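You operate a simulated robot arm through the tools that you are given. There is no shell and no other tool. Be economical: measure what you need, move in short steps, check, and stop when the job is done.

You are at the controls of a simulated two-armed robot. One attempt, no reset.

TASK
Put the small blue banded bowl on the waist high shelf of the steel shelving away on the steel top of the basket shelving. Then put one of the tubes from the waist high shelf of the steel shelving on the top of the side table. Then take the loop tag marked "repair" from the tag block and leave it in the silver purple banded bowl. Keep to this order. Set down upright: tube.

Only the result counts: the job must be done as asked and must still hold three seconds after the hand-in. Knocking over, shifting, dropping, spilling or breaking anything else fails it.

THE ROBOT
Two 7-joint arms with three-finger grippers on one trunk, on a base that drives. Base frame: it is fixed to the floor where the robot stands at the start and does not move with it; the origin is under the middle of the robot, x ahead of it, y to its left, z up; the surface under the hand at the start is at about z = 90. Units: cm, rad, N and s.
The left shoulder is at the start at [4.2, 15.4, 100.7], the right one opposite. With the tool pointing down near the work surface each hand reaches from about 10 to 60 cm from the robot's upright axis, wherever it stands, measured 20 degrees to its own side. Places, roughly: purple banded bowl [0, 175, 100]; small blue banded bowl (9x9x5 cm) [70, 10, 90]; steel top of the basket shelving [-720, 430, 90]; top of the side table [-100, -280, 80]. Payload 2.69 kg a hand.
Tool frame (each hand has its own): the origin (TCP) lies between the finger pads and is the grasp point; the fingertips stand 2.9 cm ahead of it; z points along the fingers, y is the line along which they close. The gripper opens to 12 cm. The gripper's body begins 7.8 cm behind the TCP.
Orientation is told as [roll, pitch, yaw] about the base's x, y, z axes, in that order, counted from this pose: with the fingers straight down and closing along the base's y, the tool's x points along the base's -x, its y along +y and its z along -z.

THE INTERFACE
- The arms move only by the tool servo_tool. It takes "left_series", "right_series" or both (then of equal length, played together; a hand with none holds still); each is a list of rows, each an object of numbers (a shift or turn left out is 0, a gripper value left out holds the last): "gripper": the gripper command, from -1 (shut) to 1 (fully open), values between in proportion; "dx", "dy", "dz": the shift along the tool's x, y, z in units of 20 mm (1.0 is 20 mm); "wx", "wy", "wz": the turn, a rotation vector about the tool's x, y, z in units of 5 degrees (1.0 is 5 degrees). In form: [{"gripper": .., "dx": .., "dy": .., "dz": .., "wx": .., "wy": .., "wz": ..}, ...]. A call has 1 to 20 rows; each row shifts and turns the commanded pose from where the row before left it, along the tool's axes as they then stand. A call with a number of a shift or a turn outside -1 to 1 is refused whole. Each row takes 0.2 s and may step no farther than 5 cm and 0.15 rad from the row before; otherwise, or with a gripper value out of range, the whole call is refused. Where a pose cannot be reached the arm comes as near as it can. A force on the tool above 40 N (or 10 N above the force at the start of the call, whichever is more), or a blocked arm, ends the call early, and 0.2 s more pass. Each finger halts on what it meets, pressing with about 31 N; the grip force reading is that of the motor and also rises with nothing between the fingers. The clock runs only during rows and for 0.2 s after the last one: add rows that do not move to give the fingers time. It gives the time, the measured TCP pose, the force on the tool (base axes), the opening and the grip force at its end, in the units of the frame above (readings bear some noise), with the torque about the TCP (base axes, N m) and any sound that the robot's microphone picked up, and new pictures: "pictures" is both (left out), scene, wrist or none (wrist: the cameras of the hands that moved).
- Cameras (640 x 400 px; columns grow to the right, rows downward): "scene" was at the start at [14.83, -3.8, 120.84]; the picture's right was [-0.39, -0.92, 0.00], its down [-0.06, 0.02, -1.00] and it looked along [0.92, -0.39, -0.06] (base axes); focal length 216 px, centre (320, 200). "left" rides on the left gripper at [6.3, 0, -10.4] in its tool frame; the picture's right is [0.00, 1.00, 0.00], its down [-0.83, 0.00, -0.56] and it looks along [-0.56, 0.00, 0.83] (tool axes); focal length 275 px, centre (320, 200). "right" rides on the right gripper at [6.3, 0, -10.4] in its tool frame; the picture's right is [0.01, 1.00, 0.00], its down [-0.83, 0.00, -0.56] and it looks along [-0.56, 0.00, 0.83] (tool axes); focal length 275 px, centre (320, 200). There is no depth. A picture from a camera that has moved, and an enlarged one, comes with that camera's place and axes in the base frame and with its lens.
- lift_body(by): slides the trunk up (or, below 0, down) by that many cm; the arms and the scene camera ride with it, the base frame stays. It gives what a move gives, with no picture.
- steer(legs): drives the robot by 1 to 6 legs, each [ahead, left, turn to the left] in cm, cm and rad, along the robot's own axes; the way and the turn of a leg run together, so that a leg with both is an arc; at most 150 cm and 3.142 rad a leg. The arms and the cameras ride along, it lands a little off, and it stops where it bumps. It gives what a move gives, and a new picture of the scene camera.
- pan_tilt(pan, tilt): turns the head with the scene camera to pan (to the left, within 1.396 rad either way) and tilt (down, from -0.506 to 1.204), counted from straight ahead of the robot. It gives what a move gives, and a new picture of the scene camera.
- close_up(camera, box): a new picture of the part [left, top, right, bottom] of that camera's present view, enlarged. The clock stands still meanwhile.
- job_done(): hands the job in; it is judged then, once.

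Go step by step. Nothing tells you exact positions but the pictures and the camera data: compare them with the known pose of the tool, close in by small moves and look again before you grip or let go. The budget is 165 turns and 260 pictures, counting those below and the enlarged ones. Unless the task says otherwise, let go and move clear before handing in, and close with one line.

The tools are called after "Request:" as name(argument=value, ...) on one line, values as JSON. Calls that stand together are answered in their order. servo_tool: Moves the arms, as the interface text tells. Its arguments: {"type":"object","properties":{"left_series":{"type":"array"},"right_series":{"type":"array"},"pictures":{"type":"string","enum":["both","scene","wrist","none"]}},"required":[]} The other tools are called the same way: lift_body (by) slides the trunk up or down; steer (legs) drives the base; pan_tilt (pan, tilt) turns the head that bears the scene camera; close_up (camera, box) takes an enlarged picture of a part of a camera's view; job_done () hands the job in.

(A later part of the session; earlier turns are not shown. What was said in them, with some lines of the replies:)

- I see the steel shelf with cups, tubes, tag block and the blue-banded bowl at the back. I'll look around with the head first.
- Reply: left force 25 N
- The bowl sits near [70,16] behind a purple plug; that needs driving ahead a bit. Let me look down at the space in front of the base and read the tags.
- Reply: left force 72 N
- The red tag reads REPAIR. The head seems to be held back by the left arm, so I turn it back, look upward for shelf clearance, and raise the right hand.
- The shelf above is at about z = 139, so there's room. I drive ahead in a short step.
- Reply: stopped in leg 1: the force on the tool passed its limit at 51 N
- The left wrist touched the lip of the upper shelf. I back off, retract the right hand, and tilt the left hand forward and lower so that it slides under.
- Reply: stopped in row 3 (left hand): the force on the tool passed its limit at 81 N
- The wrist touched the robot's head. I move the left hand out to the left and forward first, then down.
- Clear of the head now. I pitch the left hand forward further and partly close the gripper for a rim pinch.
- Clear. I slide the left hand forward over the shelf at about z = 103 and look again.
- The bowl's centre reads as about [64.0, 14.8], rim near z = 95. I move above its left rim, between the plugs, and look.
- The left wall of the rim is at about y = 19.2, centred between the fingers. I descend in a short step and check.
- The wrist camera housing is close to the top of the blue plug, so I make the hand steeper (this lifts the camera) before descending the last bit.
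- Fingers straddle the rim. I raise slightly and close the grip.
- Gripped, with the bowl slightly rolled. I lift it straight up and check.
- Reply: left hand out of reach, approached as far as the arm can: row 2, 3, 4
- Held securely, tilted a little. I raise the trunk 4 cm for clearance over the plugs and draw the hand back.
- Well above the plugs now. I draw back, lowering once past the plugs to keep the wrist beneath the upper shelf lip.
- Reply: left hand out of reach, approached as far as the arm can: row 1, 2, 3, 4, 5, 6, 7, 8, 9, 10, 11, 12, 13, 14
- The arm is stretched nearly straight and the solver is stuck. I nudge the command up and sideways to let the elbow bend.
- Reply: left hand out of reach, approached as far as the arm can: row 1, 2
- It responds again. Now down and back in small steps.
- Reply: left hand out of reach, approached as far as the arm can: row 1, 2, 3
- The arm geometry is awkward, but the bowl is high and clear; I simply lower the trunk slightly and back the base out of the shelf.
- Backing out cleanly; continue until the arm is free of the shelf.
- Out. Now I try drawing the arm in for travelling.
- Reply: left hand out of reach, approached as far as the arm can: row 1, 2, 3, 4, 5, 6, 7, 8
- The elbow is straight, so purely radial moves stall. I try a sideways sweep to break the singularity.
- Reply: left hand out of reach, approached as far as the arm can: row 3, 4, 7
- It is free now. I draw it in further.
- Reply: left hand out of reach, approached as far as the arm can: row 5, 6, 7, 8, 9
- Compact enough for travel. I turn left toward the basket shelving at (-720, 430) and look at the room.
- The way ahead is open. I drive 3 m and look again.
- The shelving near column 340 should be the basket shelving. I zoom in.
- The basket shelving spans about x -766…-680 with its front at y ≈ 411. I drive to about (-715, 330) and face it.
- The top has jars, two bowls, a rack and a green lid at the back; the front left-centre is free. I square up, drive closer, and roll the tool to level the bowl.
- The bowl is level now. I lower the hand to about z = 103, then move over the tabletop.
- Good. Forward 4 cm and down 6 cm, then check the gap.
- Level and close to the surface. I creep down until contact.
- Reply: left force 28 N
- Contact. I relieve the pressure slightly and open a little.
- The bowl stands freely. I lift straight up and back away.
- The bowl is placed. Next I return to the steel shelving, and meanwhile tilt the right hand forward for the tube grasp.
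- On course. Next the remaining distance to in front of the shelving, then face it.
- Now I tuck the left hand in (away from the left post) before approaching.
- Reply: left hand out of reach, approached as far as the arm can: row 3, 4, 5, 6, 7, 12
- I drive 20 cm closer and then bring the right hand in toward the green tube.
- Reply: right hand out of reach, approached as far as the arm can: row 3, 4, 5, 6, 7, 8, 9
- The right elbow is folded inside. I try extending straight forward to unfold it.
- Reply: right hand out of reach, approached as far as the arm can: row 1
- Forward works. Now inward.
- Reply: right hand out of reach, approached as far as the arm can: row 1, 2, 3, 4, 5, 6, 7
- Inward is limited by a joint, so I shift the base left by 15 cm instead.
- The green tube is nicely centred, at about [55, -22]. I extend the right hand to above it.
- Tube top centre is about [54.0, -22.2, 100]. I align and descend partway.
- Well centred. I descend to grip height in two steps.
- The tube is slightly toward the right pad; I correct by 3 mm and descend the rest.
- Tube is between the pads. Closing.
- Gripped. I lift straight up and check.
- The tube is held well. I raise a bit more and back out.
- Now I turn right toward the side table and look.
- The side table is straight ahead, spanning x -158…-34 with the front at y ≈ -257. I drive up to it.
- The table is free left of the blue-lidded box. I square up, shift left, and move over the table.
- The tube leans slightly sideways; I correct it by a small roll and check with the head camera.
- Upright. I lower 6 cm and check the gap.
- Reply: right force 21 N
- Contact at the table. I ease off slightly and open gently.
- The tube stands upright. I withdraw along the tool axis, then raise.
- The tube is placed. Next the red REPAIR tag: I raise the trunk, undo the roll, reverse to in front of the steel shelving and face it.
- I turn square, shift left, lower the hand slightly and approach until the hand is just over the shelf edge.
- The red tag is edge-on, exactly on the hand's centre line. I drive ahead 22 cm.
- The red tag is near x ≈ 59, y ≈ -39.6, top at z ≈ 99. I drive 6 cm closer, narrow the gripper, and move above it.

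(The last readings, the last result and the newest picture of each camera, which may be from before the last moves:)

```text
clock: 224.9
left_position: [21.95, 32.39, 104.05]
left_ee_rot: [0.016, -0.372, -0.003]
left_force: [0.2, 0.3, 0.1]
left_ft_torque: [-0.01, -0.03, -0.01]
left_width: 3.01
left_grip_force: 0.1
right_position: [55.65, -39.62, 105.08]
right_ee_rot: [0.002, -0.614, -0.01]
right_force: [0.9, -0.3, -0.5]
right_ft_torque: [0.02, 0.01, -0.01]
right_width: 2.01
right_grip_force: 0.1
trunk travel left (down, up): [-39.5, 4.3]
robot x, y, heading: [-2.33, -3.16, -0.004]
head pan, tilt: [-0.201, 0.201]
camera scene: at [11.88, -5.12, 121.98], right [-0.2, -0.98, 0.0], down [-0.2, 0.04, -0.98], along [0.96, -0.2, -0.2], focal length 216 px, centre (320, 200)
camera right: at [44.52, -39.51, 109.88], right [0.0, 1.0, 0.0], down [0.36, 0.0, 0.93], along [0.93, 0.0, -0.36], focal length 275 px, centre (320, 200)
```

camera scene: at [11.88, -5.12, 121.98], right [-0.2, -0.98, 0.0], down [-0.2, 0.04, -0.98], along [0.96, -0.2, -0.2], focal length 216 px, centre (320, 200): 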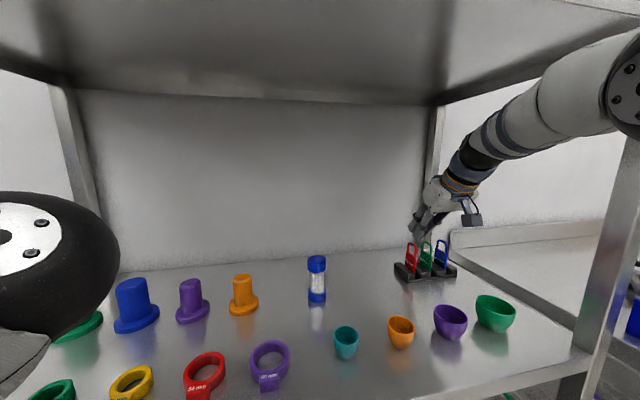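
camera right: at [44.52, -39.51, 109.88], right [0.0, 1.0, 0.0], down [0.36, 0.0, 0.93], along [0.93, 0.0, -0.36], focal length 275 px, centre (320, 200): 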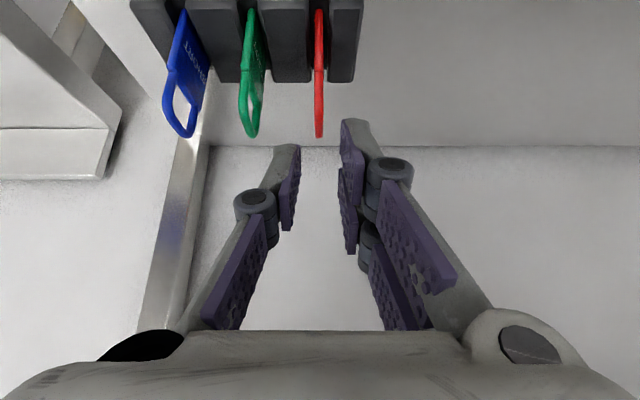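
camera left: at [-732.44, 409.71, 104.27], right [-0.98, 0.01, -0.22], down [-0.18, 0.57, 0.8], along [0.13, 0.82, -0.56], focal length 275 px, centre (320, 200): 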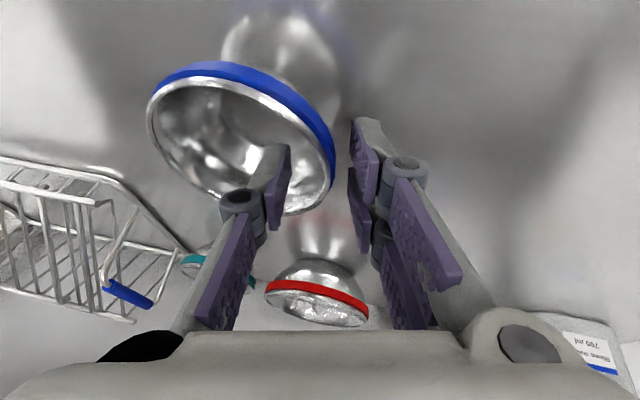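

Aligned. I go forward and down partway and look.

Request:
servo_tool(right_series=[{"dx": -0.82, "dz": 0.57}, {"dx": 0.57, "dz": 0.82}, {"dx": 0.57, "dz": 0.82}, {}], pictures="wrist")

Request:
close_up(camera="scene", box=[360, 180, 500, 290])

```text
clock: 225.9
left_position: [22.1, 32.52, 104.08]
left_ee_rot: [0.015, -0.371, -0.004]
left_force: [0.1, 0.3, 0.4]
left_ft_torque: [0.03, 0.01, -0.03]
left_width: 3.01
left_grip_force: 0.0
right_position: [57.71, -39.71, 100.84]
right_ee_rot: [0.001, -0.614, -0.008]
right_force: [-0.2, -0.4, -0.5]
right_ft_torque: [0.0, -0.01, 0.03]
right_width: 1.97
right_grip_force: 0.1
trunk travel left (down, up): [-39.5, 4.3]
robot x, y, heading: [-2.24, -2.94, -0.009]
head pan, tilt: [-0.201, 0.201]
camera right: at [46.68, -39.66, 105.76], right [0.0, 1.0, 0.0], down [0.36, 0.0, 0.93], along [0.93, 0.0, -0.36], focal length 275 px, centre (320, 200)
```

right: 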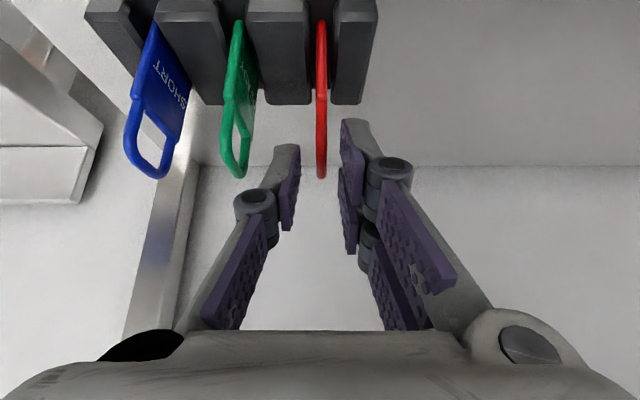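

```text
3.64 times, centred on (430, 235) of scene
camera zoom: at [11.87, -5.12, 121.98], right [-0.2, -0.98, 0.0], down [-0.2, 0.04, -0.98], along [0.96, -0.2, -0.2], focal length 787 px, centre (-80, 73)
```

zoom: 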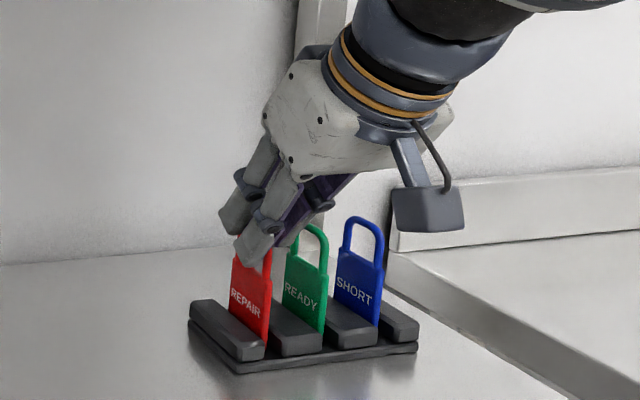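

Fingers straddle the red tag only. I descend to grip height.

Request:
servo_tool(right_series=[{"dx": -0.25, "dz": 0.17}, {"dx": 0.57, "dz": 0.82}, {"dx": 0.4, "dz": 0.57}, {}], pictures="wrist")

Request:
close_up(camera="scene", box=[360, 180, 500, 290])

```text
clock: 226.9
left_position: [22.0, 32.37, 103.99]
left_ee_rot: [0.017, -0.372, -0.004]
left_force: [0.4, 0.2, 0.0]
left_ft_torque: [0.03, -0.02, -0.01]
left_width: 3.03
left_grip_force: 0.0
right_position: [58.5, -39.58, 97.51]
right_ee_rot: [0.003, -0.614, -0.009]
right_force: [0.0, -0.1, -0.5]
right_ft_torque: [0.01, -0.01, -0.01]
right_width: 2.0
right_grip_force: 0.0
trunk travel left (down, up): [-39.5, 4.3]
robot x, y, heading: [-2.54, -2.98, -0.006]
head pan, tilt: [-0.201, 0.201]
camera right: at [47.4, -39.66, 102.39], right [0.0, 1.0, 0.0], down [0.36, 0.0, 0.93], along [0.93, 0.0, -0.36], focal length 275 px, centre (320, 200)
```

right: 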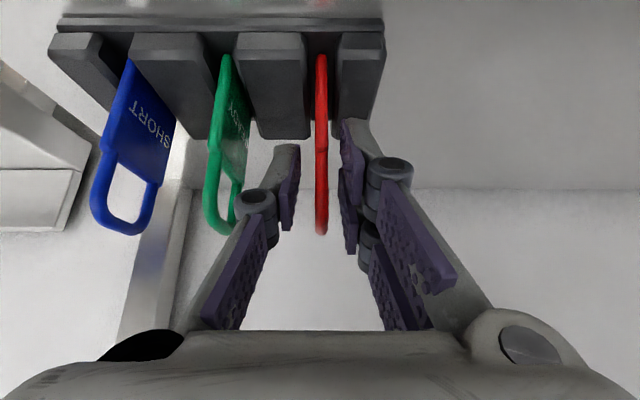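

```text
3.64 times, centred on (430, 235) of scene
camera zoom: at [11.87, -5.12, 121.98], right [-0.2, -0.98, 0.0], down [-0.2, 0.04, -0.98], along [0.96, -0.2, -0.2], focal length 787 px, centre (-80, 73)
```

zoom: 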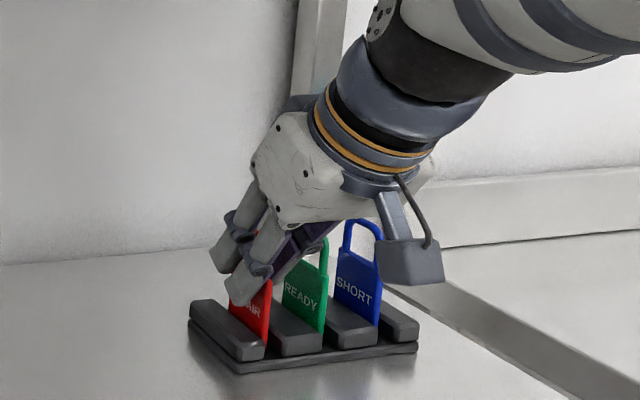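

Fingers are on both sides of the tag with clearance to the green one. Closing.

Request:
servo_tool(right_series=[{"gripper": -0.85}, {"gripper": -1}, {}, {}, {}], pictures="wrist")

```text
clock: 228.1
left_position: [22.0, 32.37, 104.1]
left_ee_rot: [0.016, -0.373, -0.006]
left_force: [0.5, -0.1, 0.1]
left_ft_torque: [-0.01, 0.01, 0.0]
left_width: 2.99
left_grip_force: 0.1
right_position: [58.43, -39.69, 97.47]
right_ee_rot: [0.004, -0.612, -0.009]
right_force: [-0.4, 0.3, 0.6]
right_ft_torque: [0.01, 0.03, 0.01]
right_width: 0.6
right_grip_force: 31.1
trunk travel left (down, up): [-39.5, 4.3]
robot x, y, heading: [-2.51, -2.67, -0.005]
head pan, tilt: [-0.201, 0.201]
camera right: at [47.4, -39.67, 102.39], right [0.0, 1.0, 0.0], down [0.36, 0.0, 0.93], along [0.93, 0.0, -0.36], focal length 275 px, centre (320, 200)
```

right: 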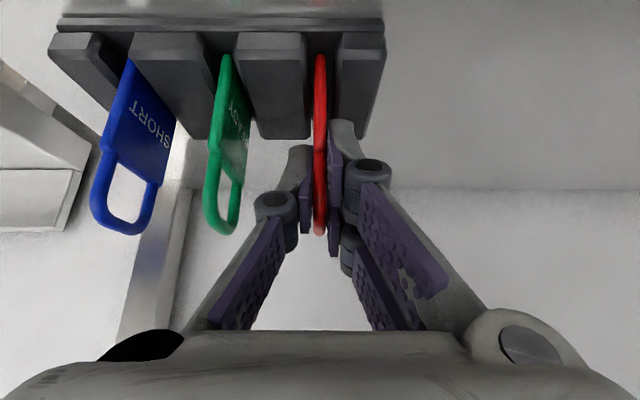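

Gripped (0.6 cm). I pull straight up.

Request:
servo_tool(right_series=[{"dx": -0.28, "dz": -0.41}, {"dx": -0.28, "dz": -0.41}, {"dx": -0.57, "dz": -0.82}, {"dx": -0.57, "dz": -0.82}, {"dx": -0.57, "dz": -0.82}, {}], pictures="both")

```text
clock: 229.5
left_position: [21.91, 32.48, 103.94]
left_ee_rot: [0.015, -0.371, -0.004]
left_force: [0.2, 0.6, -0.2]
left_ft_torque: [-0.02, -0.03, 0.04]
left_width: 3.01
left_grip_force: 0.1
right_position: [58.55, -39.57, 105.63]
right_ee_rot: [0.003, -0.614, -0.008]
right_force: [0.3, -0.6, -0.8]
right_ft_torque: [0.03, -0.04, -0.02]
right_width: 0.6
right_grip_force: 31.0
trunk travel left (down, up): [-39.5, 4.3]
robot x, y, heading: [-2.21, -2.93, -0.005]
head pan, tilt: [-0.201, 0.201]
camera scene: at [11.9, -5.13, 121.97], right [-0.2, -0.98, 0.0], down [-0.2, 0.04, -0.98], along [0.96, -0.2, -0.2], focal length 216 px, centre (320, 200)
camera right: at [47.44, -39.6, 110.48], right [0.0, 1.0, 0.0], down [0.36, 0.0, 0.93], along [0.93, 0.0, -0.36], focal length 275 px, centre (320, 200)
```

scene: 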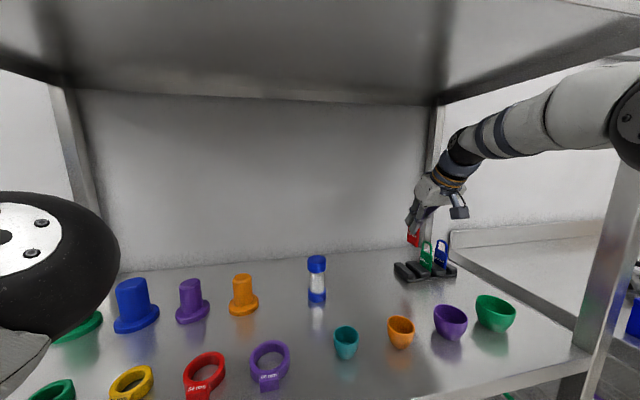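
right: 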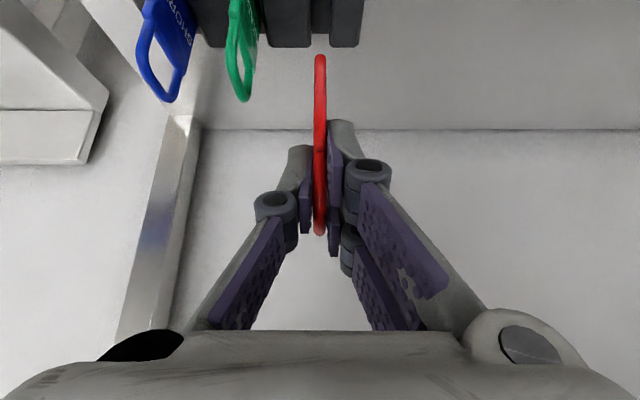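

The tag is out. I raise a little, back out, and turn toward the desk to locate the purple-banded bowl.

Request:
servo_tool(right_series=[{"dx": -0.57, "dz": -0.82}, {}], pictures="none")

Request:
steer(legs=[[-65, 0, 0], [0, 0, 1.2]])

Request:
pan_tilt(pan=0.0, tilt=0.15)

```text
clock: 230.1
left_position: [22.09, 32.44, 103.99]
left_ee_rot: [0.015, -0.373, -0.003]
left_force: [0.0, -0.2, -0.5]
left_ft_torque: [-0.01, -0.01, 0.05]
left_width: 3.01
left_grip_force: 0.0
right_position: [58.43, -39.71, 107.39]
right_ee_rot: [0.003, -0.612, -0.008]
right_force: [0.5, 0.0, -0.7]
right_ft_torque: [0.01, 0.0, 0.04]
right_width: 0.61
right_grip_force: 30.7
trunk travel left (down, up): [-39.5, 4.3]
robot x, y, heading: [-2.1, -3.05, -0.004]
head pan, tilt: [-0.201, 0.201]
```

```text
clock: 236.6
left_position: [-90.85, 32.29, 104.01]
left_ee_rot: [0.017, -0.372, 1.188]
left_force: [0.2, -0.2, -0.2]
left_ft_torque: [0.01, -0.01, 0.01]
left_width: 2.99
left_grip_force: 0.1
right_position: [-10.33, 39.23, 107.34]
right_ee_rot: [0.004, -0.611, 1.181]
right_force: [0.4, 0.1, -1.3]
right_ft_torque: [0.02, 0.02, -0.03]
right_width: 0.58
right_grip_force: 31.6
trunk travel left (down, up): [-39.5, 4.3]
robot x, y, heading: [-66.6, -3.28, 1.191]
head pan, tilt: [-0.201, 0.201]
camera scene: at [-59.86, 8.74, 121.98], right [0.83, -0.55, 0.0], down [-0.11, -0.17, -0.98], along [0.54, 0.82, -0.2], focal length 216 px, centre (320, 200)
```

scene: 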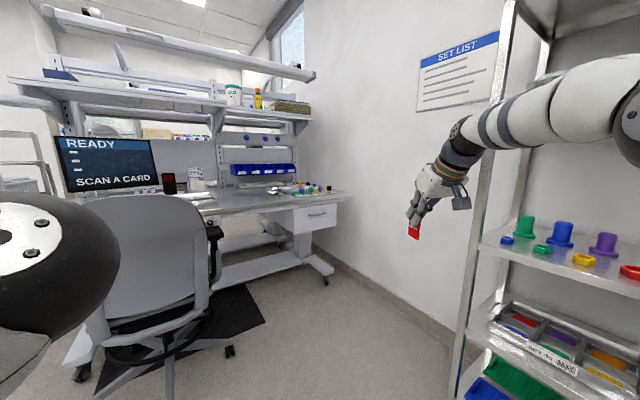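

```text
clock: 237.3
left_position: [-90.84, 32.31, 104.04]
left_ee_rot: [0.015, -0.371, 1.187]
left_force: [1.2, -0.5, -0.1]
left_ft_torque: [-0.02, 0.01, 0.02]
left_width: 2.98
left_grip_force: 0.1
right_position: [-10.28, 39.22, 107.51]
right_ee_rot: [0.003, -0.613, 1.181]
right_force: [-0.4, 0.0, 0.5]
right_ft_torque: [0.0, 0.0, 0.01]
right_width: 0.63
right_grip_force: 31.5
trunk travel left (down, up): [-39.5, 4.3]
robot x, y, heading: [-66.94, -3.08, 1.191]
head pan, tilt: [0.0, 0.15]
camera scene: at [-61.52, 9.57, 122.45], right [0.93, -0.38, 0.0], down [-0.06, -0.14, -0.99], along [0.37, 0.92, -0.15], focal length 216 px, centre (320, 200)
```

scene: 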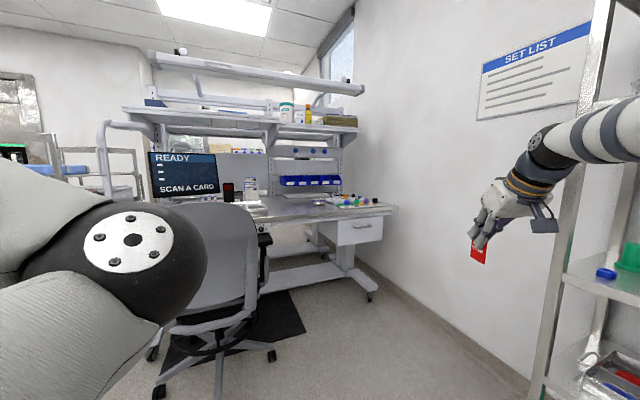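

I zoom in on the desk.

Request:
close_up(camera="scene", box=[250, 160, 410, 260])

```text
4.00 times, centred on (330, 210) of scene
camera zoom: at [-61.52, 9.57, 122.45], right [0.93, -0.38, 0.0], down [-0.06, -0.14, -0.99], along [0.37, 0.92, -0.15], focal length 865 px, centre (280, 160)
```

zoom: 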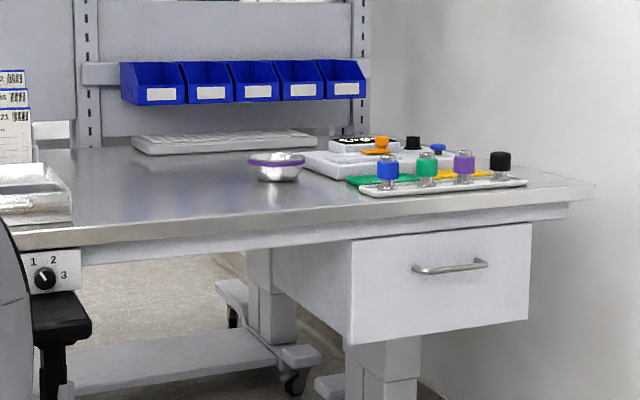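

The purple-banded bowl stands on the desk around (2, 165). The chair is left of it, so I'll approach from the right side with the robot turned left and the right arm pointing at the bowl. First turn and raise.

Request:
lift_body(by=4)

Request:
steer(legs=[[0, 0, 1.095]])

```text
clock: 238.2
left_position: [-91.61, 30.6, 110.16]
left_ee_rot: [0.017, -0.471, 1.186]
left_force: [-0.5, 0.8, 0.5]
left_ft_torque: [-0.05, 0.03, 0.03]
left_width: 2.99
left_grip_force: 0.2
right_position: [-10.21, 39.39, 111.4]
right_ee_rot: [0.003, -0.61, 1.181]
right_force: [0.4, 0.0, -1.6]
right_ft_torque: [0.0, 0.03, 0.03]
right_width: 0.59
right_grip_force: 30.9
trunk travel left (down, up): [-43.5, 0.3]
robot x, y, heading: [-66.8, -3.53, 1.19]
head pan, tilt: [0.0, 0.15]
```

```text
clock: 241.3
left_position: [-108.33, -9.8, 110.28]
left_ee_rot: [0.015, -0.472, 2.283]
left_force: [0.4, -0.1, 0.2]
left_ft_torque: [0.02, 0.01, -0.02]
left_width: 2.98
left_grip_force: 0.0
right_position: [-78.89, 66.47, 111.41]
right_ee_rot: [0.003, -0.615, 2.276]
right_force: [-0.1, 0.4, 0.3]
right_ft_torque: [0.0, -0.01, 0.02]
right_width: 0.6
right_grip_force: 31.3
trunk travel left (down, up): [-43.5, 0.3]
robot x, y, heading: [-66.74, -3.3, 2.284]
head pan, tilt: [0.0, 0.15]
camera scene: at [-73.28, 3.82, 126.86], right [0.76, 0.65, 0.0], down [0.1, -0.11, -0.99], along [-0.65, 0.75, -0.15], focal length 216 px, centre (320, 200)
```

scene: 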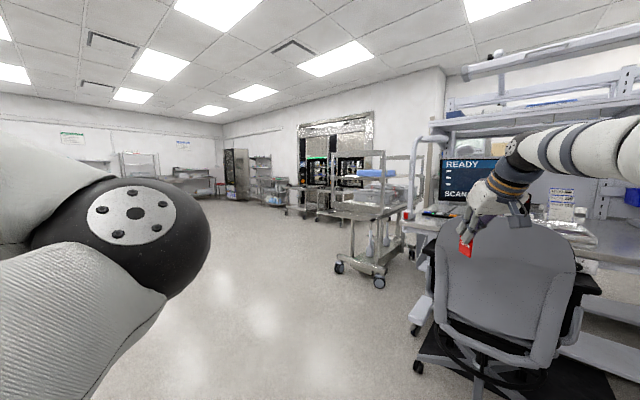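

Now I sidestep right/back, keeping the hand clear of the chair.

Request:
steer(legs=[[-30, -47, 0]])

Request:
pan_tilt(pan=-0.6, tilt=0.3)

```text
clock: 245.5
left_position: [-52.94, -1.0, 110.21]
left_ee_rot: [0.013, -0.473, 2.277]
left_force: [0.4, -0.6, -0.1]
left_ft_torque: [0.01, 0.02, 0.02]
left_width: 3.01
left_grip_force: 0.2
right_position: [-23.26, 75.02, 111.42]
right_ee_rot: [0.004, -0.615, 2.274]
right_force: [-0.1, -0.2, -0.8]
right_ft_torque: [-0.03, 0.04, 0.05]
right_width: 0.57
right_grip_force: 31.8
trunk travel left (down, up): [-43.5, 0.3]
robot x, y, heading: [-11.48, 4.98, 2.279]
head pan, tilt: [0.0, 0.15]
camera scene: at [-17.85, 12.47, 126.86], right [0.76, 0.65, 0.0], down [0.1, -0.11, -0.99], along [-0.64, 0.75, -0.15], focal length 216 px, centre (320, 200)
```

scene: 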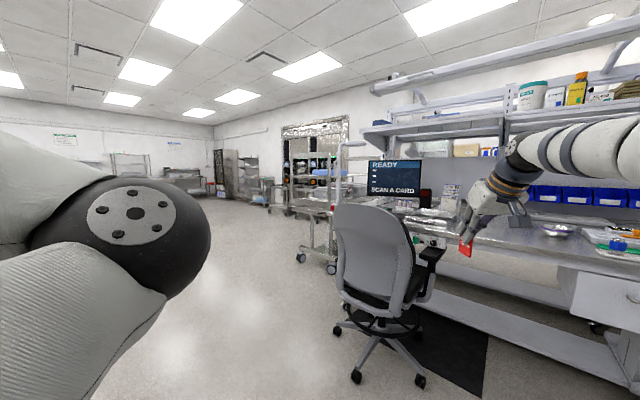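

```text
clock: 246.5
left_position: [-52.96, -1.06, 110.31]
left_ee_rot: [0.014, -0.473, 2.277]
left_force: [1.0, -0.5, 0.1]
left_ft_torque: [0.01, 0.01, -0.01]
left_width: 2.98
left_grip_force: 0.1
right_position: [-23.3, 75.05, 111.52]
right_ee_rot: [0.003, -0.614, 2.275]
right_force: [-0.7, 0.1, -0.4]
right_ft_torque: [0.03, 0.02, -0.03]
right_width: 0.61
right_grip_force: 30.9
trunk travel left (down, up): [-43.5, 0.3]
robot x, y, heading: [-11.45, 5.29, 2.273]
head pan, tilt: [-0.6, 0.3]
camera scene: at [-12.85, 14.7, 125.46], right [0.99, 0.11, 0.0], down [0.03, -0.29, -0.96], along [-0.1, 0.95, -0.3], focal length 216 px, centre (320, 200)
```

scene: 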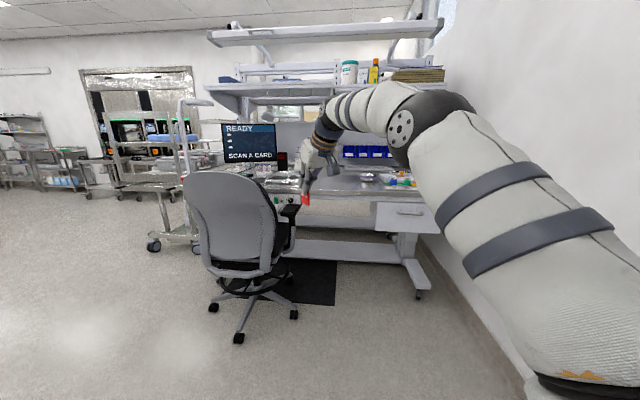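

Triangulation puts the bowl at about (6, 177), mid height z ≈ 94; desk front near y ≈ 137. I move closer in two legs.

Request:
steer(legs=[[47.5, -44.5, 0]])

Request:
steer(legs=[[7, -34, 0]])

Request:
close_up(camera="right", box=[0, 0, 640, 400])

```text
clock: 250.4
left_position: [-49.95, 62.83, 110.3]
left_ee_rot: [0.014, -0.473, 2.28]
left_force: [-0.5, 0.2, -0.4]
left_ft_torque: [-0.04, 0.03, -0.02]
left_width: 2.99
left_grip_force: 0.1
right_position: [-20.37, 139.11, 111.42]
right_ee_rot: [0.005, -0.614, 2.276]
right_force: [0.3, -0.1, -1.0]
right_ft_torque: [-0.02, 0.01, 0.01]
right_width: 0.65
right_grip_force: 31.4
trunk travel left (down, up): [-43.5, 0.3]
robot x, y, heading: [-8.47, 69.21, 2.283]
head pan, tilt: [-0.6, 0.3]
camera scene: at [-9.75, 78.8, 125.46], right [0.99, 0.11, 0.0], down [0.03, -0.29, -0.96], along [-0.1, 0.95, -0.3], focal length 216 px, centre (320, 200)
```

scene: 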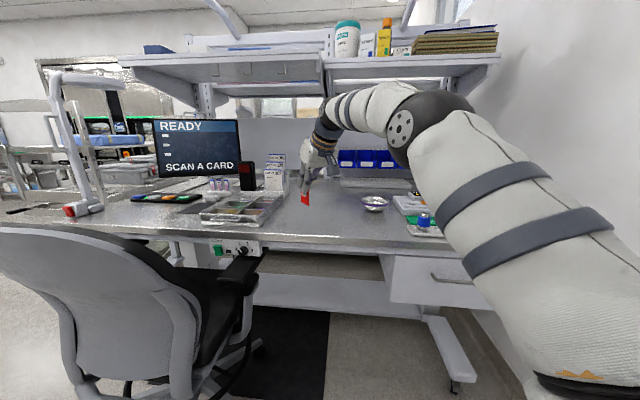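

```text
clock: 253.6
left_position: [-29.01, 90.01, 110.23]
left_ee_rot: [0.013, -0.473, 2.281]
left_force: [0.3, 0.0, 0.8]
left_ft_torque: [-0.02, 0.01, -0.01]
left_width: 2.99
left_grip_force: 0.0
right_position: [0.68, 166.18, 111.42]
right_ee_rot: [0.003, -0.613, 2.277]
right_force: [0.9, 0.2, -0.8]
right_ft_torque: [0.01, 0.03, 0.05]
right_width: 0.6
right_grip_force: 31.4
trunk travel left (down, up): [-43.5, 0.3]
robot x, y, heading: [12.62, 96.08, 2.281]
head pan, tilt: [-0.6, 0.3]
camera scene: at [11.28, 105.92, 125.46], right [0.99, 0.11, 0.0], down [0.03, -0.29, -0.96], along [-0.1, 0.95, -0.3], focal length 216 px, centre (320, 200)
```

scene: 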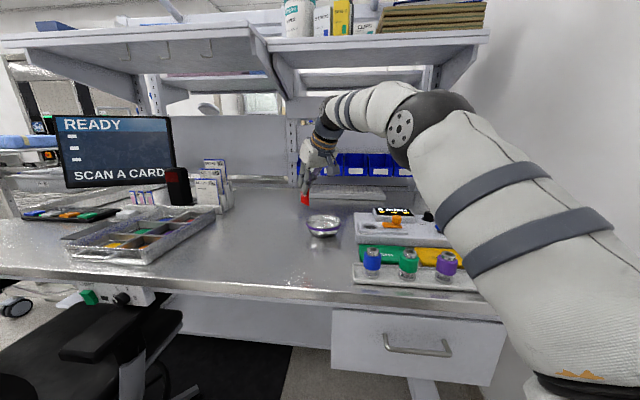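

```text
1.00 times, centred on (320, 200) of right (not enlarged: the box is as wide or as high as the picture)
camera zoom: at [8.05, 157.86, 116.36], right [-0.76, -0.65, 0.0], down [-0.23, 0.27, 0.93], along [-0.61, 0.71, -0.36], focal length 275 px, centre (320, 200)
```

zoom: 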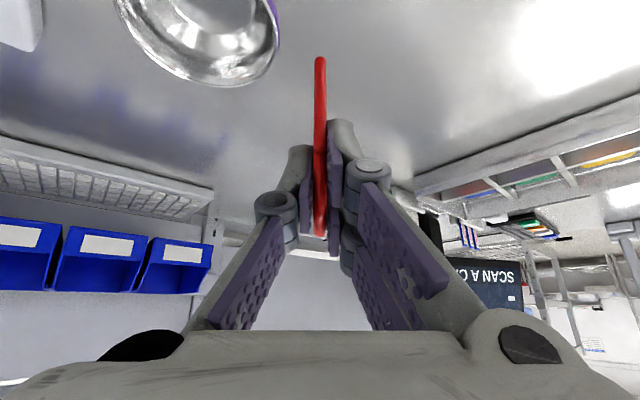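

The bowl's centre is at (5.1, 175.5), about 12 cm wide. I shift the base so the tag hangs over it.

Request:
steer(legs=[[3.5, -9.4, 0]])

Request:
close_up(camera="right", box=[0, 0, 640, 400])

Request:
close_up(camera="scene", box=[240, 130, 440, 280])

```text
clock: 255.0
left_position: [-23.78, 99.1, 110.18]
left_ee_rot: [0.015, -0.474, 2.284]
left_force: [-0.1, 0.6, -0.4]
left_ft_torque: [-0.03, 0.02, 0.0]
left_width: 3.01
left_grip_force: 0.1
right_position: [5.64, 175.37, 111.53]
right_ee_rot: [0.004, -0.614, 2.277]
right_force: [-1.0, 0.5, 0.3]
right_ft_torque: [-0.06, 0.04, -0.02]
right_width: 0.58
right_grip_force: 31.1
trunk travel left (down, up): [-43.5, 0.3]
robot x, y, heading: [17.73, 105.35, 2.276]
head pan, tilt: [-0.6, 0.3]
camera scene: at [16.29, 114.94, 125.46], right [0.99, 0.11, 0.0], down [0.03, -0.29, -0.96], along [-0.11, 0.95, -0.3], focal length 216 px, centre (320, 200)
```

scene: 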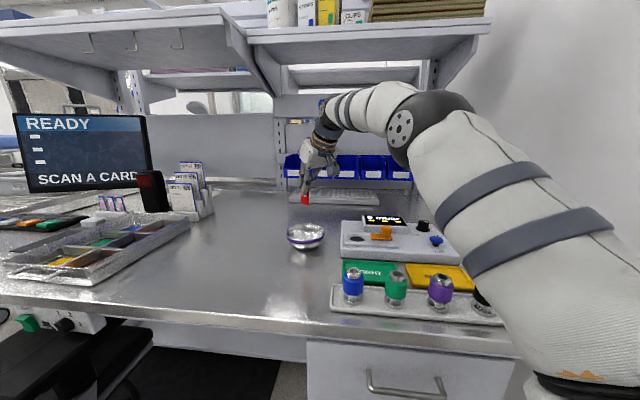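

```text
1.00 times, centred on (320, 200) of right (not enlarged: the box is as wide or as high as the picture)
camera zoom: at [12.97, 166.88, 116.36], right [-0.76, -0.65, 0.0], down [-0.23, 0.27, 0.93], along [-0.61, 0.71, -0.36], focal length 275 px, centre (320, 200)
```

zoom: 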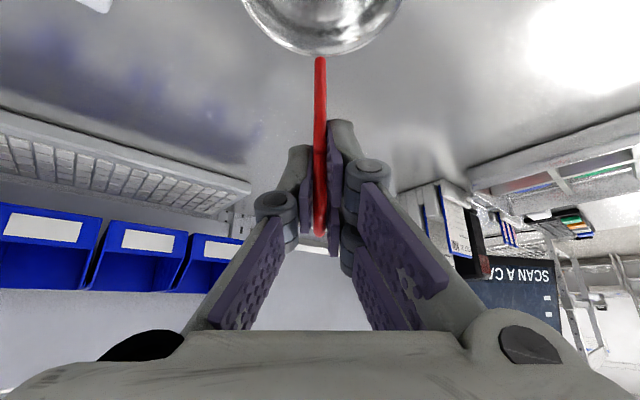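

```text
2.67 times, centred on (340, 205) of scene
camera zoom: at [16.29, 114.94, 125.46], right [0.99, 0.11, 0.0], down [0.03, -0.29, -0.96], along [-0.11, 0.95, -0.3], focal length 577 px, centre (267, 187)
```

zoom: 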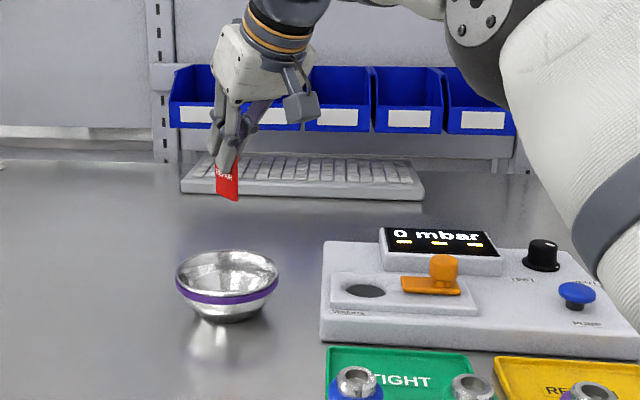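

The hand is right above the bowl. I lower the tag into it partway.

Request:
servo_tool(right_series=[{"dx": 0.57, "dz": 0.82}, {"dx": 0.57, "dz": 0.82}, {"dx": 0.57, "dz": 0.82}, {"dx": 0.57, "dz": 0.82}, {}], pictures="wrist")

Request:
close_up(camera="scene", box=[240, 150, 400, 270])

```text
clock: 256.2
left_position: [-23.92, 99.01, 110.31]
left_ee_rot: [0.013, -0.474, 2.284]
left_force: [-0.7, -0.1, -0.3]
left_ft_torque: [-0.02, -0.05, -0.02]
left_width: 3.0
left_grip_force: 0.0
right_position: [5.33, 175.48, 103.66]
right_ee_rot: [0.003, -0.614, 2.277]
right_force: [0.3, 0.6, -0.5]
right_ft_torque: [-0.02, -0.05, 0.01]
right_width: 0.6
right_grip_force: 30.6
trunk travel left (down, up): [-43.5, 0.3]
robot x, y, heading: [17.51, 105.38, 2.284]
head pan, tilt: [-0.6, 0.3]
camera right: at [12.78, 166.99, 108.58], right [-0.76, -0.65, 0.0], down [-0.23, 0.27, 0.93], along [-0.61, 0.71, -0.36], focal length 275 px, centre (320, 200)
```

right: 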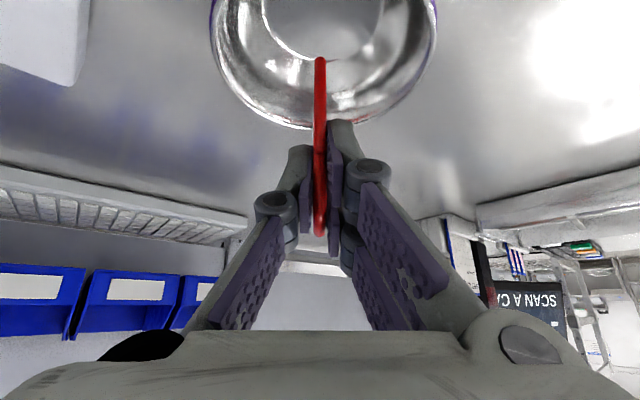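

```text
3.33 times, centred on (320, 210) of scene
camera zoom: at [16.26, 114.88, 125.46], right [0.99, 0.11, 0.0], down [0.03, -0.29, -0.96], along [-0.11, 0.95, -0.3], focal length 721 px, centre (320, 167)
```

zoom: 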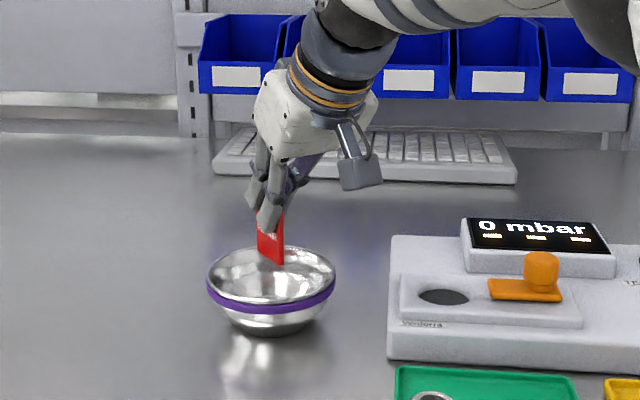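

The tag is centred over the bowl. I lower another 3.5 cm, watching for contact.

Request:
servo_tool(right_series=[{"dx": 0.3, "dz": 0.41}, {"dx": 0.3, "dz": 0.41}, {"dx": 0.3, "dz": 0.41}, {"dx": 0.15, "dz": 0.2}, {}], pictures="wrist")

Request:
close_up(camera="scene", box=[240, 150, 400, 270])

```text
clock: 257.4
left_position: [-23.92, 99.02, 110.22]
left_ee_rot: [0.015, -0.473, 2.283]
left_force: [0.8, 0.1, 0.5]
left_ft_torque: [-0.01, 0.0, 0.04]
left_width: 3.02
left_grip_force: 0.1
right_position: [5.53, 175.28, 100.02]
right_ee_rot: [0.004, -0.614, 2.28]
right_force: [0.4, -0.1, 0.0]
right_ft_torque: [-0.01, 0.04, -0.02]
right_width: 0.58
right_grip_force: 31.4
trunk travel left (down, up): [-43.5, 0.3]
robot x, y, heading: [17.9, 105.57, 2.277]
head pan, tilt: [-0.6, 0.3]
camera right: at [12.94, 166.86, 104.85], right [-0.76, -0.65, 0.0], down [-0.24, 0.27, 0.93], along [-0.61, 0.71, -0.36], focal length 275 px, centre (320, 200)
```

right: 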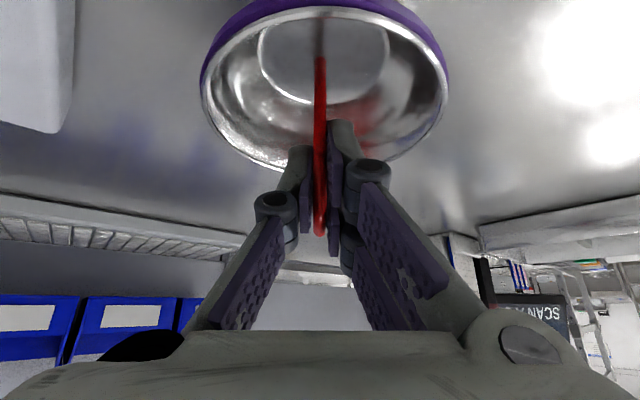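

```text
3.33 times, centred on (320, 210) of scene
camera zoom: at [16.26, 114.9, 125.46], right [0.99, 0.11, 0.0], down [0.03, -0.29, -0.96], along [-0.11, 0.95, -0.3], focal length 721 px, centre (320, 167)
```

zoom: 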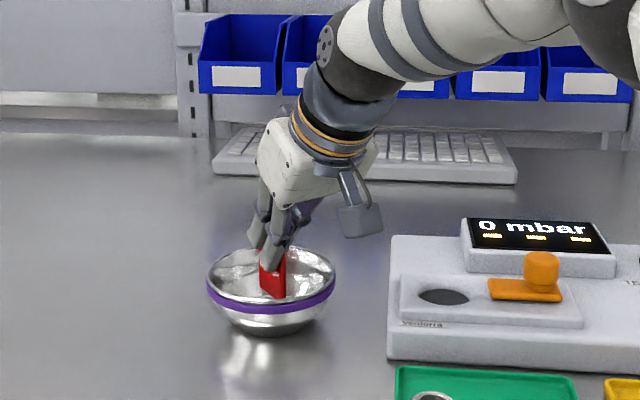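

The tag is inside the bowl. One more centimetre and then I release.

Request:
servo_tool(right_series=[{"dx": 0.15, "dz": 0.2}, {"dx": 0.15, "dz": 0.2}, {}], pictures="none")

Request:
close_up(camera="scene", box=[260, 180, 360, 260])

```text
clock: 258.2
left_position: [-23.84, 99.12, 110.34]
left_ee_rot: [0.013, -0.473, 2.285]
left_force: [0.6, -0.3, 0.4]
left_ft_torque: [-0.04, -0.02, 0.0]
left_width: 2.98
left_grip_force: 0.1
right_position: [5.67, 175.34, 99.05]
right_ee_rot: [0.003, -0.615, 2.278]
right_force: [0.1, 0.8, 0.1]
right_ft_torque: [0.03, 0.03, -0.02]
right_width: 0.58
right_grip_force: 30.5
trunk travel left (down, up): [-43.5, 0.3]
robot x, y, heading: [17.18, 105.43, 2.281]
head pan, tilt: [-0.6, 0.3]
```

```text
5.00 times, centred on (310, 220) of scene
camera zoom: at [16.26, 114.9, 125.46], right [0.99, 0.11, 0.0], down [0.03, -0.29, -0.96], along [-0.11, 0.95, -0.3], focal length 1082 px, centre (370, 100)
```

zoom: 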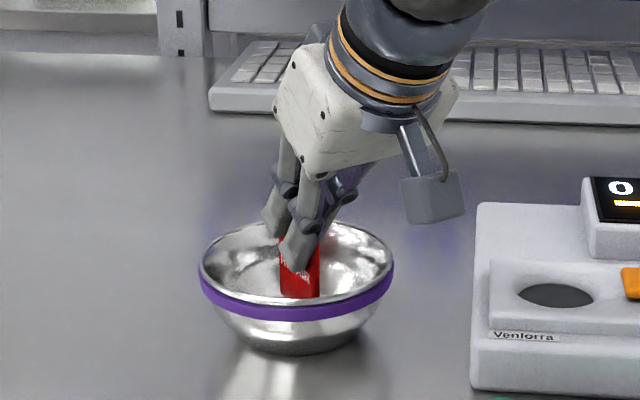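

Releasing with a small opening.

Request:
servo_tool(right_series=[{"gripper": -0.8}, {"gripper": -0.6}, {"gripper": -0.5}, {}, {}, {}], pictures="wrist")

Request:
close_up(camera="scene", box=[260, 180, 360, 260])

```text
clock: 259.6
left_position: [-23.77, 98.94, 110.25]
left_ee_rot: [0.016, -0.472, 2.283]
left_force: [-0.5, 0.5, -0.1]
left_ft_torque: [0.0, 0.0, 0.01]
left_width: 3.01
left_grip_force: 0.1
right_position: [5.54, 175.18, 99.01]
right_ee_rot: [0.004, -0.616, 2.277]
right_force: [0.3, 0.5, -0.3]
right_ft_torque: [-0.02, -0.03, 0.02]
right_width: 3.01
right_grip_force: 0.0
trunk travel left (down, up): [-43.5, 0.3]
robot x, y, heading: [17.25, 105.63, 2.28]
head pan, tilt: [-0.6, 0.3]
camera right: at [12.99, 166.83, 103.94], right [-0.76, -0.65, 0.0], down [-0.24, 0.27, 0.93], along [-0.61, 0.71, -0.36], focal length 275 px, centre (320, 200)
```

right: 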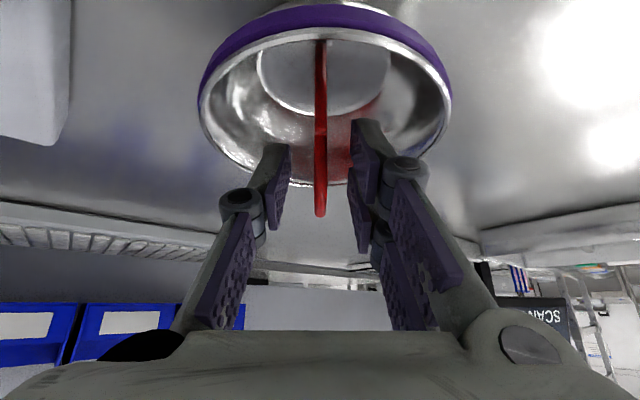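

```text
5.00 times, centred on (310, 220) of scene
camera zoom: at [16.26, 114.9, 125.46], right [0.99, 0.11, 0.0], down [0.03, -0.29, -0.96], along [-0.11, 0.95, -0.3], focal length 1082 px, centre (370, 100)
```

zoom: 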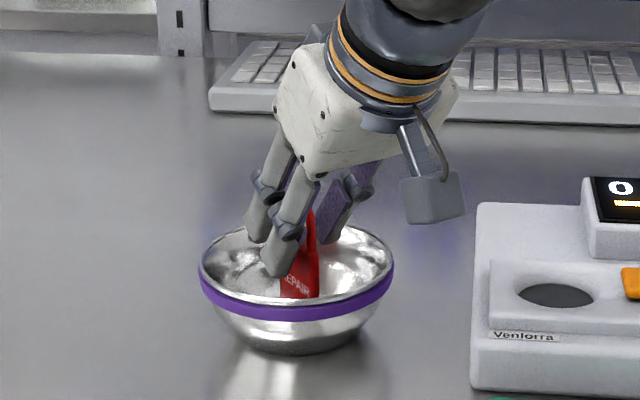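

Released; the tag stands in the bowl. I lift the hand straight up.

Request:
servo_tool(right_series=[{"dx": -0.28, "dz": -0.41}, {"dx": -0.57, "dz": -0.82}, {"dx": -0.57, "dz": -0.82}, {"dx": -0.57, "dz": -0.82}, {"dx": -0.57, "dz": -0.82}, {"dx": -0.57, "dz": -0.82}, {}], pictures="wrist")

Request:
close_up(camera="scene", box=[260, 180, 360, 260])

```text
clock: 261.2
left_position: [-23.97, 98.91, 110.14]
left_ee_rot: [0.014, -0.473, 2.284]
left_force: [-0.3, 0.5, -0.2]
left_ft_torque: [-0.02, 0.02, 0.01]
left_width: 2.97
left_grip_force: 0.1
right_position: [5.8, 175.11, 110.31]
right_ee_rot: [0.003, -0.615, 2.277]
right_force: [-0.4, -0.2, 0.4]
right_ft_torque: [0.04, 0.03, 0.0]
right_width: 3.01
right_grip_force: 0.1
trunk travel left (down, up): [-43.5, 0.3]
robot x, y, heading: [17.61, 105.51, 2.28]
head pan, tilt: [-0.6, 0.3]
camera right: at [13.11, 166.66, 115.12], right [-0.76, -0.65, 0.0], down [-0.24, 0.27, 0.93], along [-0.61, 0.71, -0.36], focal length 275 px, centre (320, 200)
```

right: 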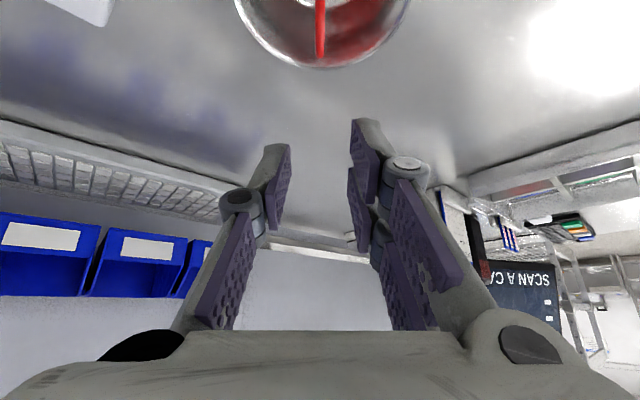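

```text
5.00 times, centred on (310, 220) of scene
camera zoom: at [16.25, 114.91, 125.46], right [0.99, 0.11, 0.0], down [0.03, -0.29, -0.96], along [-0.11, 0.95, -0.3], focal length 1082 px, centre (370, 100)
```

zoom: 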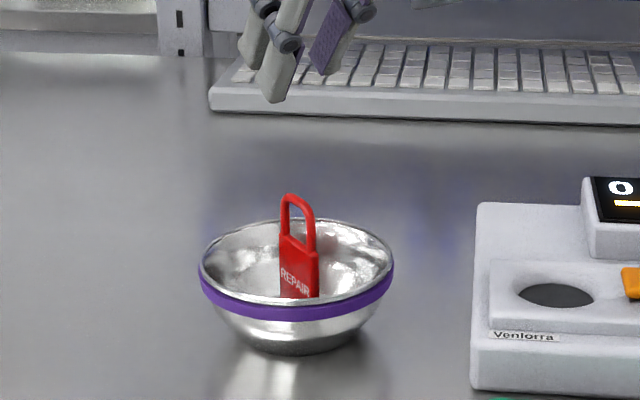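

The tag stands inside the bowl. I back off and check that it stays.

Request:
steer(legs=[[-13, 31, 0]])

Request:
close_up(camera="scene", box=[300, 150, 440, 250])

```text
clock: 264.2
left_position: [-38.69, 68.39, 110.29]
left_ee_rot: [0.013, -0.474, 2.285]
left_force: [0.2, -0.2, 0.0]
left_ft_torque: [0.01, -0.02, -0.04]
left_width: 2.99
left_grip_force: 0.0
right_position: [-9.27, 144.58, 110.19]
right_ee_rot: [0.004, -0.615, 2.282]
right_force: [-0.6, 0.6, 0.3]
right_ft_torque: [-0.04, 0.0, -0.02]
right_width: 2.97
right_grip_force: 0.0
trunk travel left (down, up): [-43.5, 0.3]
robot x, y, heading: [2.63, 75.08, 2.286]
head pan, tilt: [-0.6, 0.3]
camera scene: at [1.42, 84.47, 125.46], right [0.99, 0.11, 0.0], down [0.03, -0.29, -0.96], along [-0.11, 0.95, -0.3], focal length 216 px, centre (320, 200)
```

scene: 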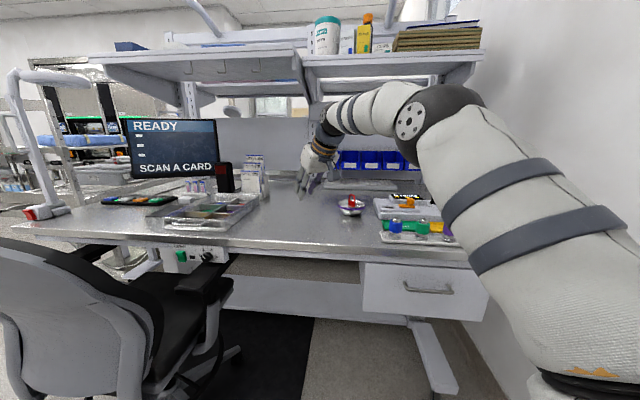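

```text
4.00 times, centred on (370, 200) of scene
camera zoom: at [1.42, 84.47, 125.46], right [0.99, 0.11, 0.0], down [0.03, -0.29, -0.96], along [-0.11, 0.95, -0.3], focal length 865 px, centre (120, 200)
```

zoom: 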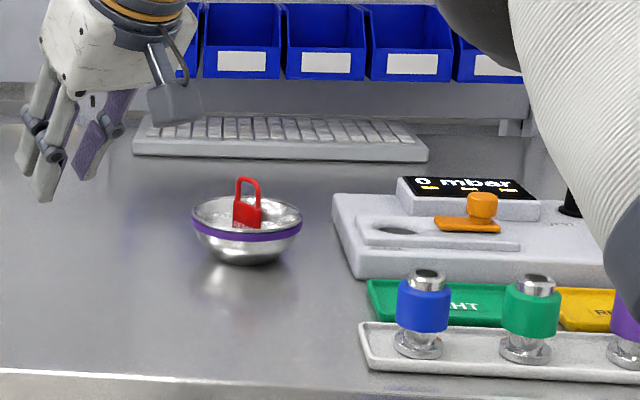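

The tag stays in the bowl, the hands are empty and clear, and the blue-banded bowl and the tube are both in place. Handing in.

Request:
job_done()

```text
The job is handed in.
```

I did all three steps in the order you set and handed the job in: the blue banded bowl is on the basket shelving, the green tube stands upright on the side table, and the "repair" tag is in the purple banded bowl. Nothing else looked knocked over or moved in the pictures, and I haven't had a verdict back.
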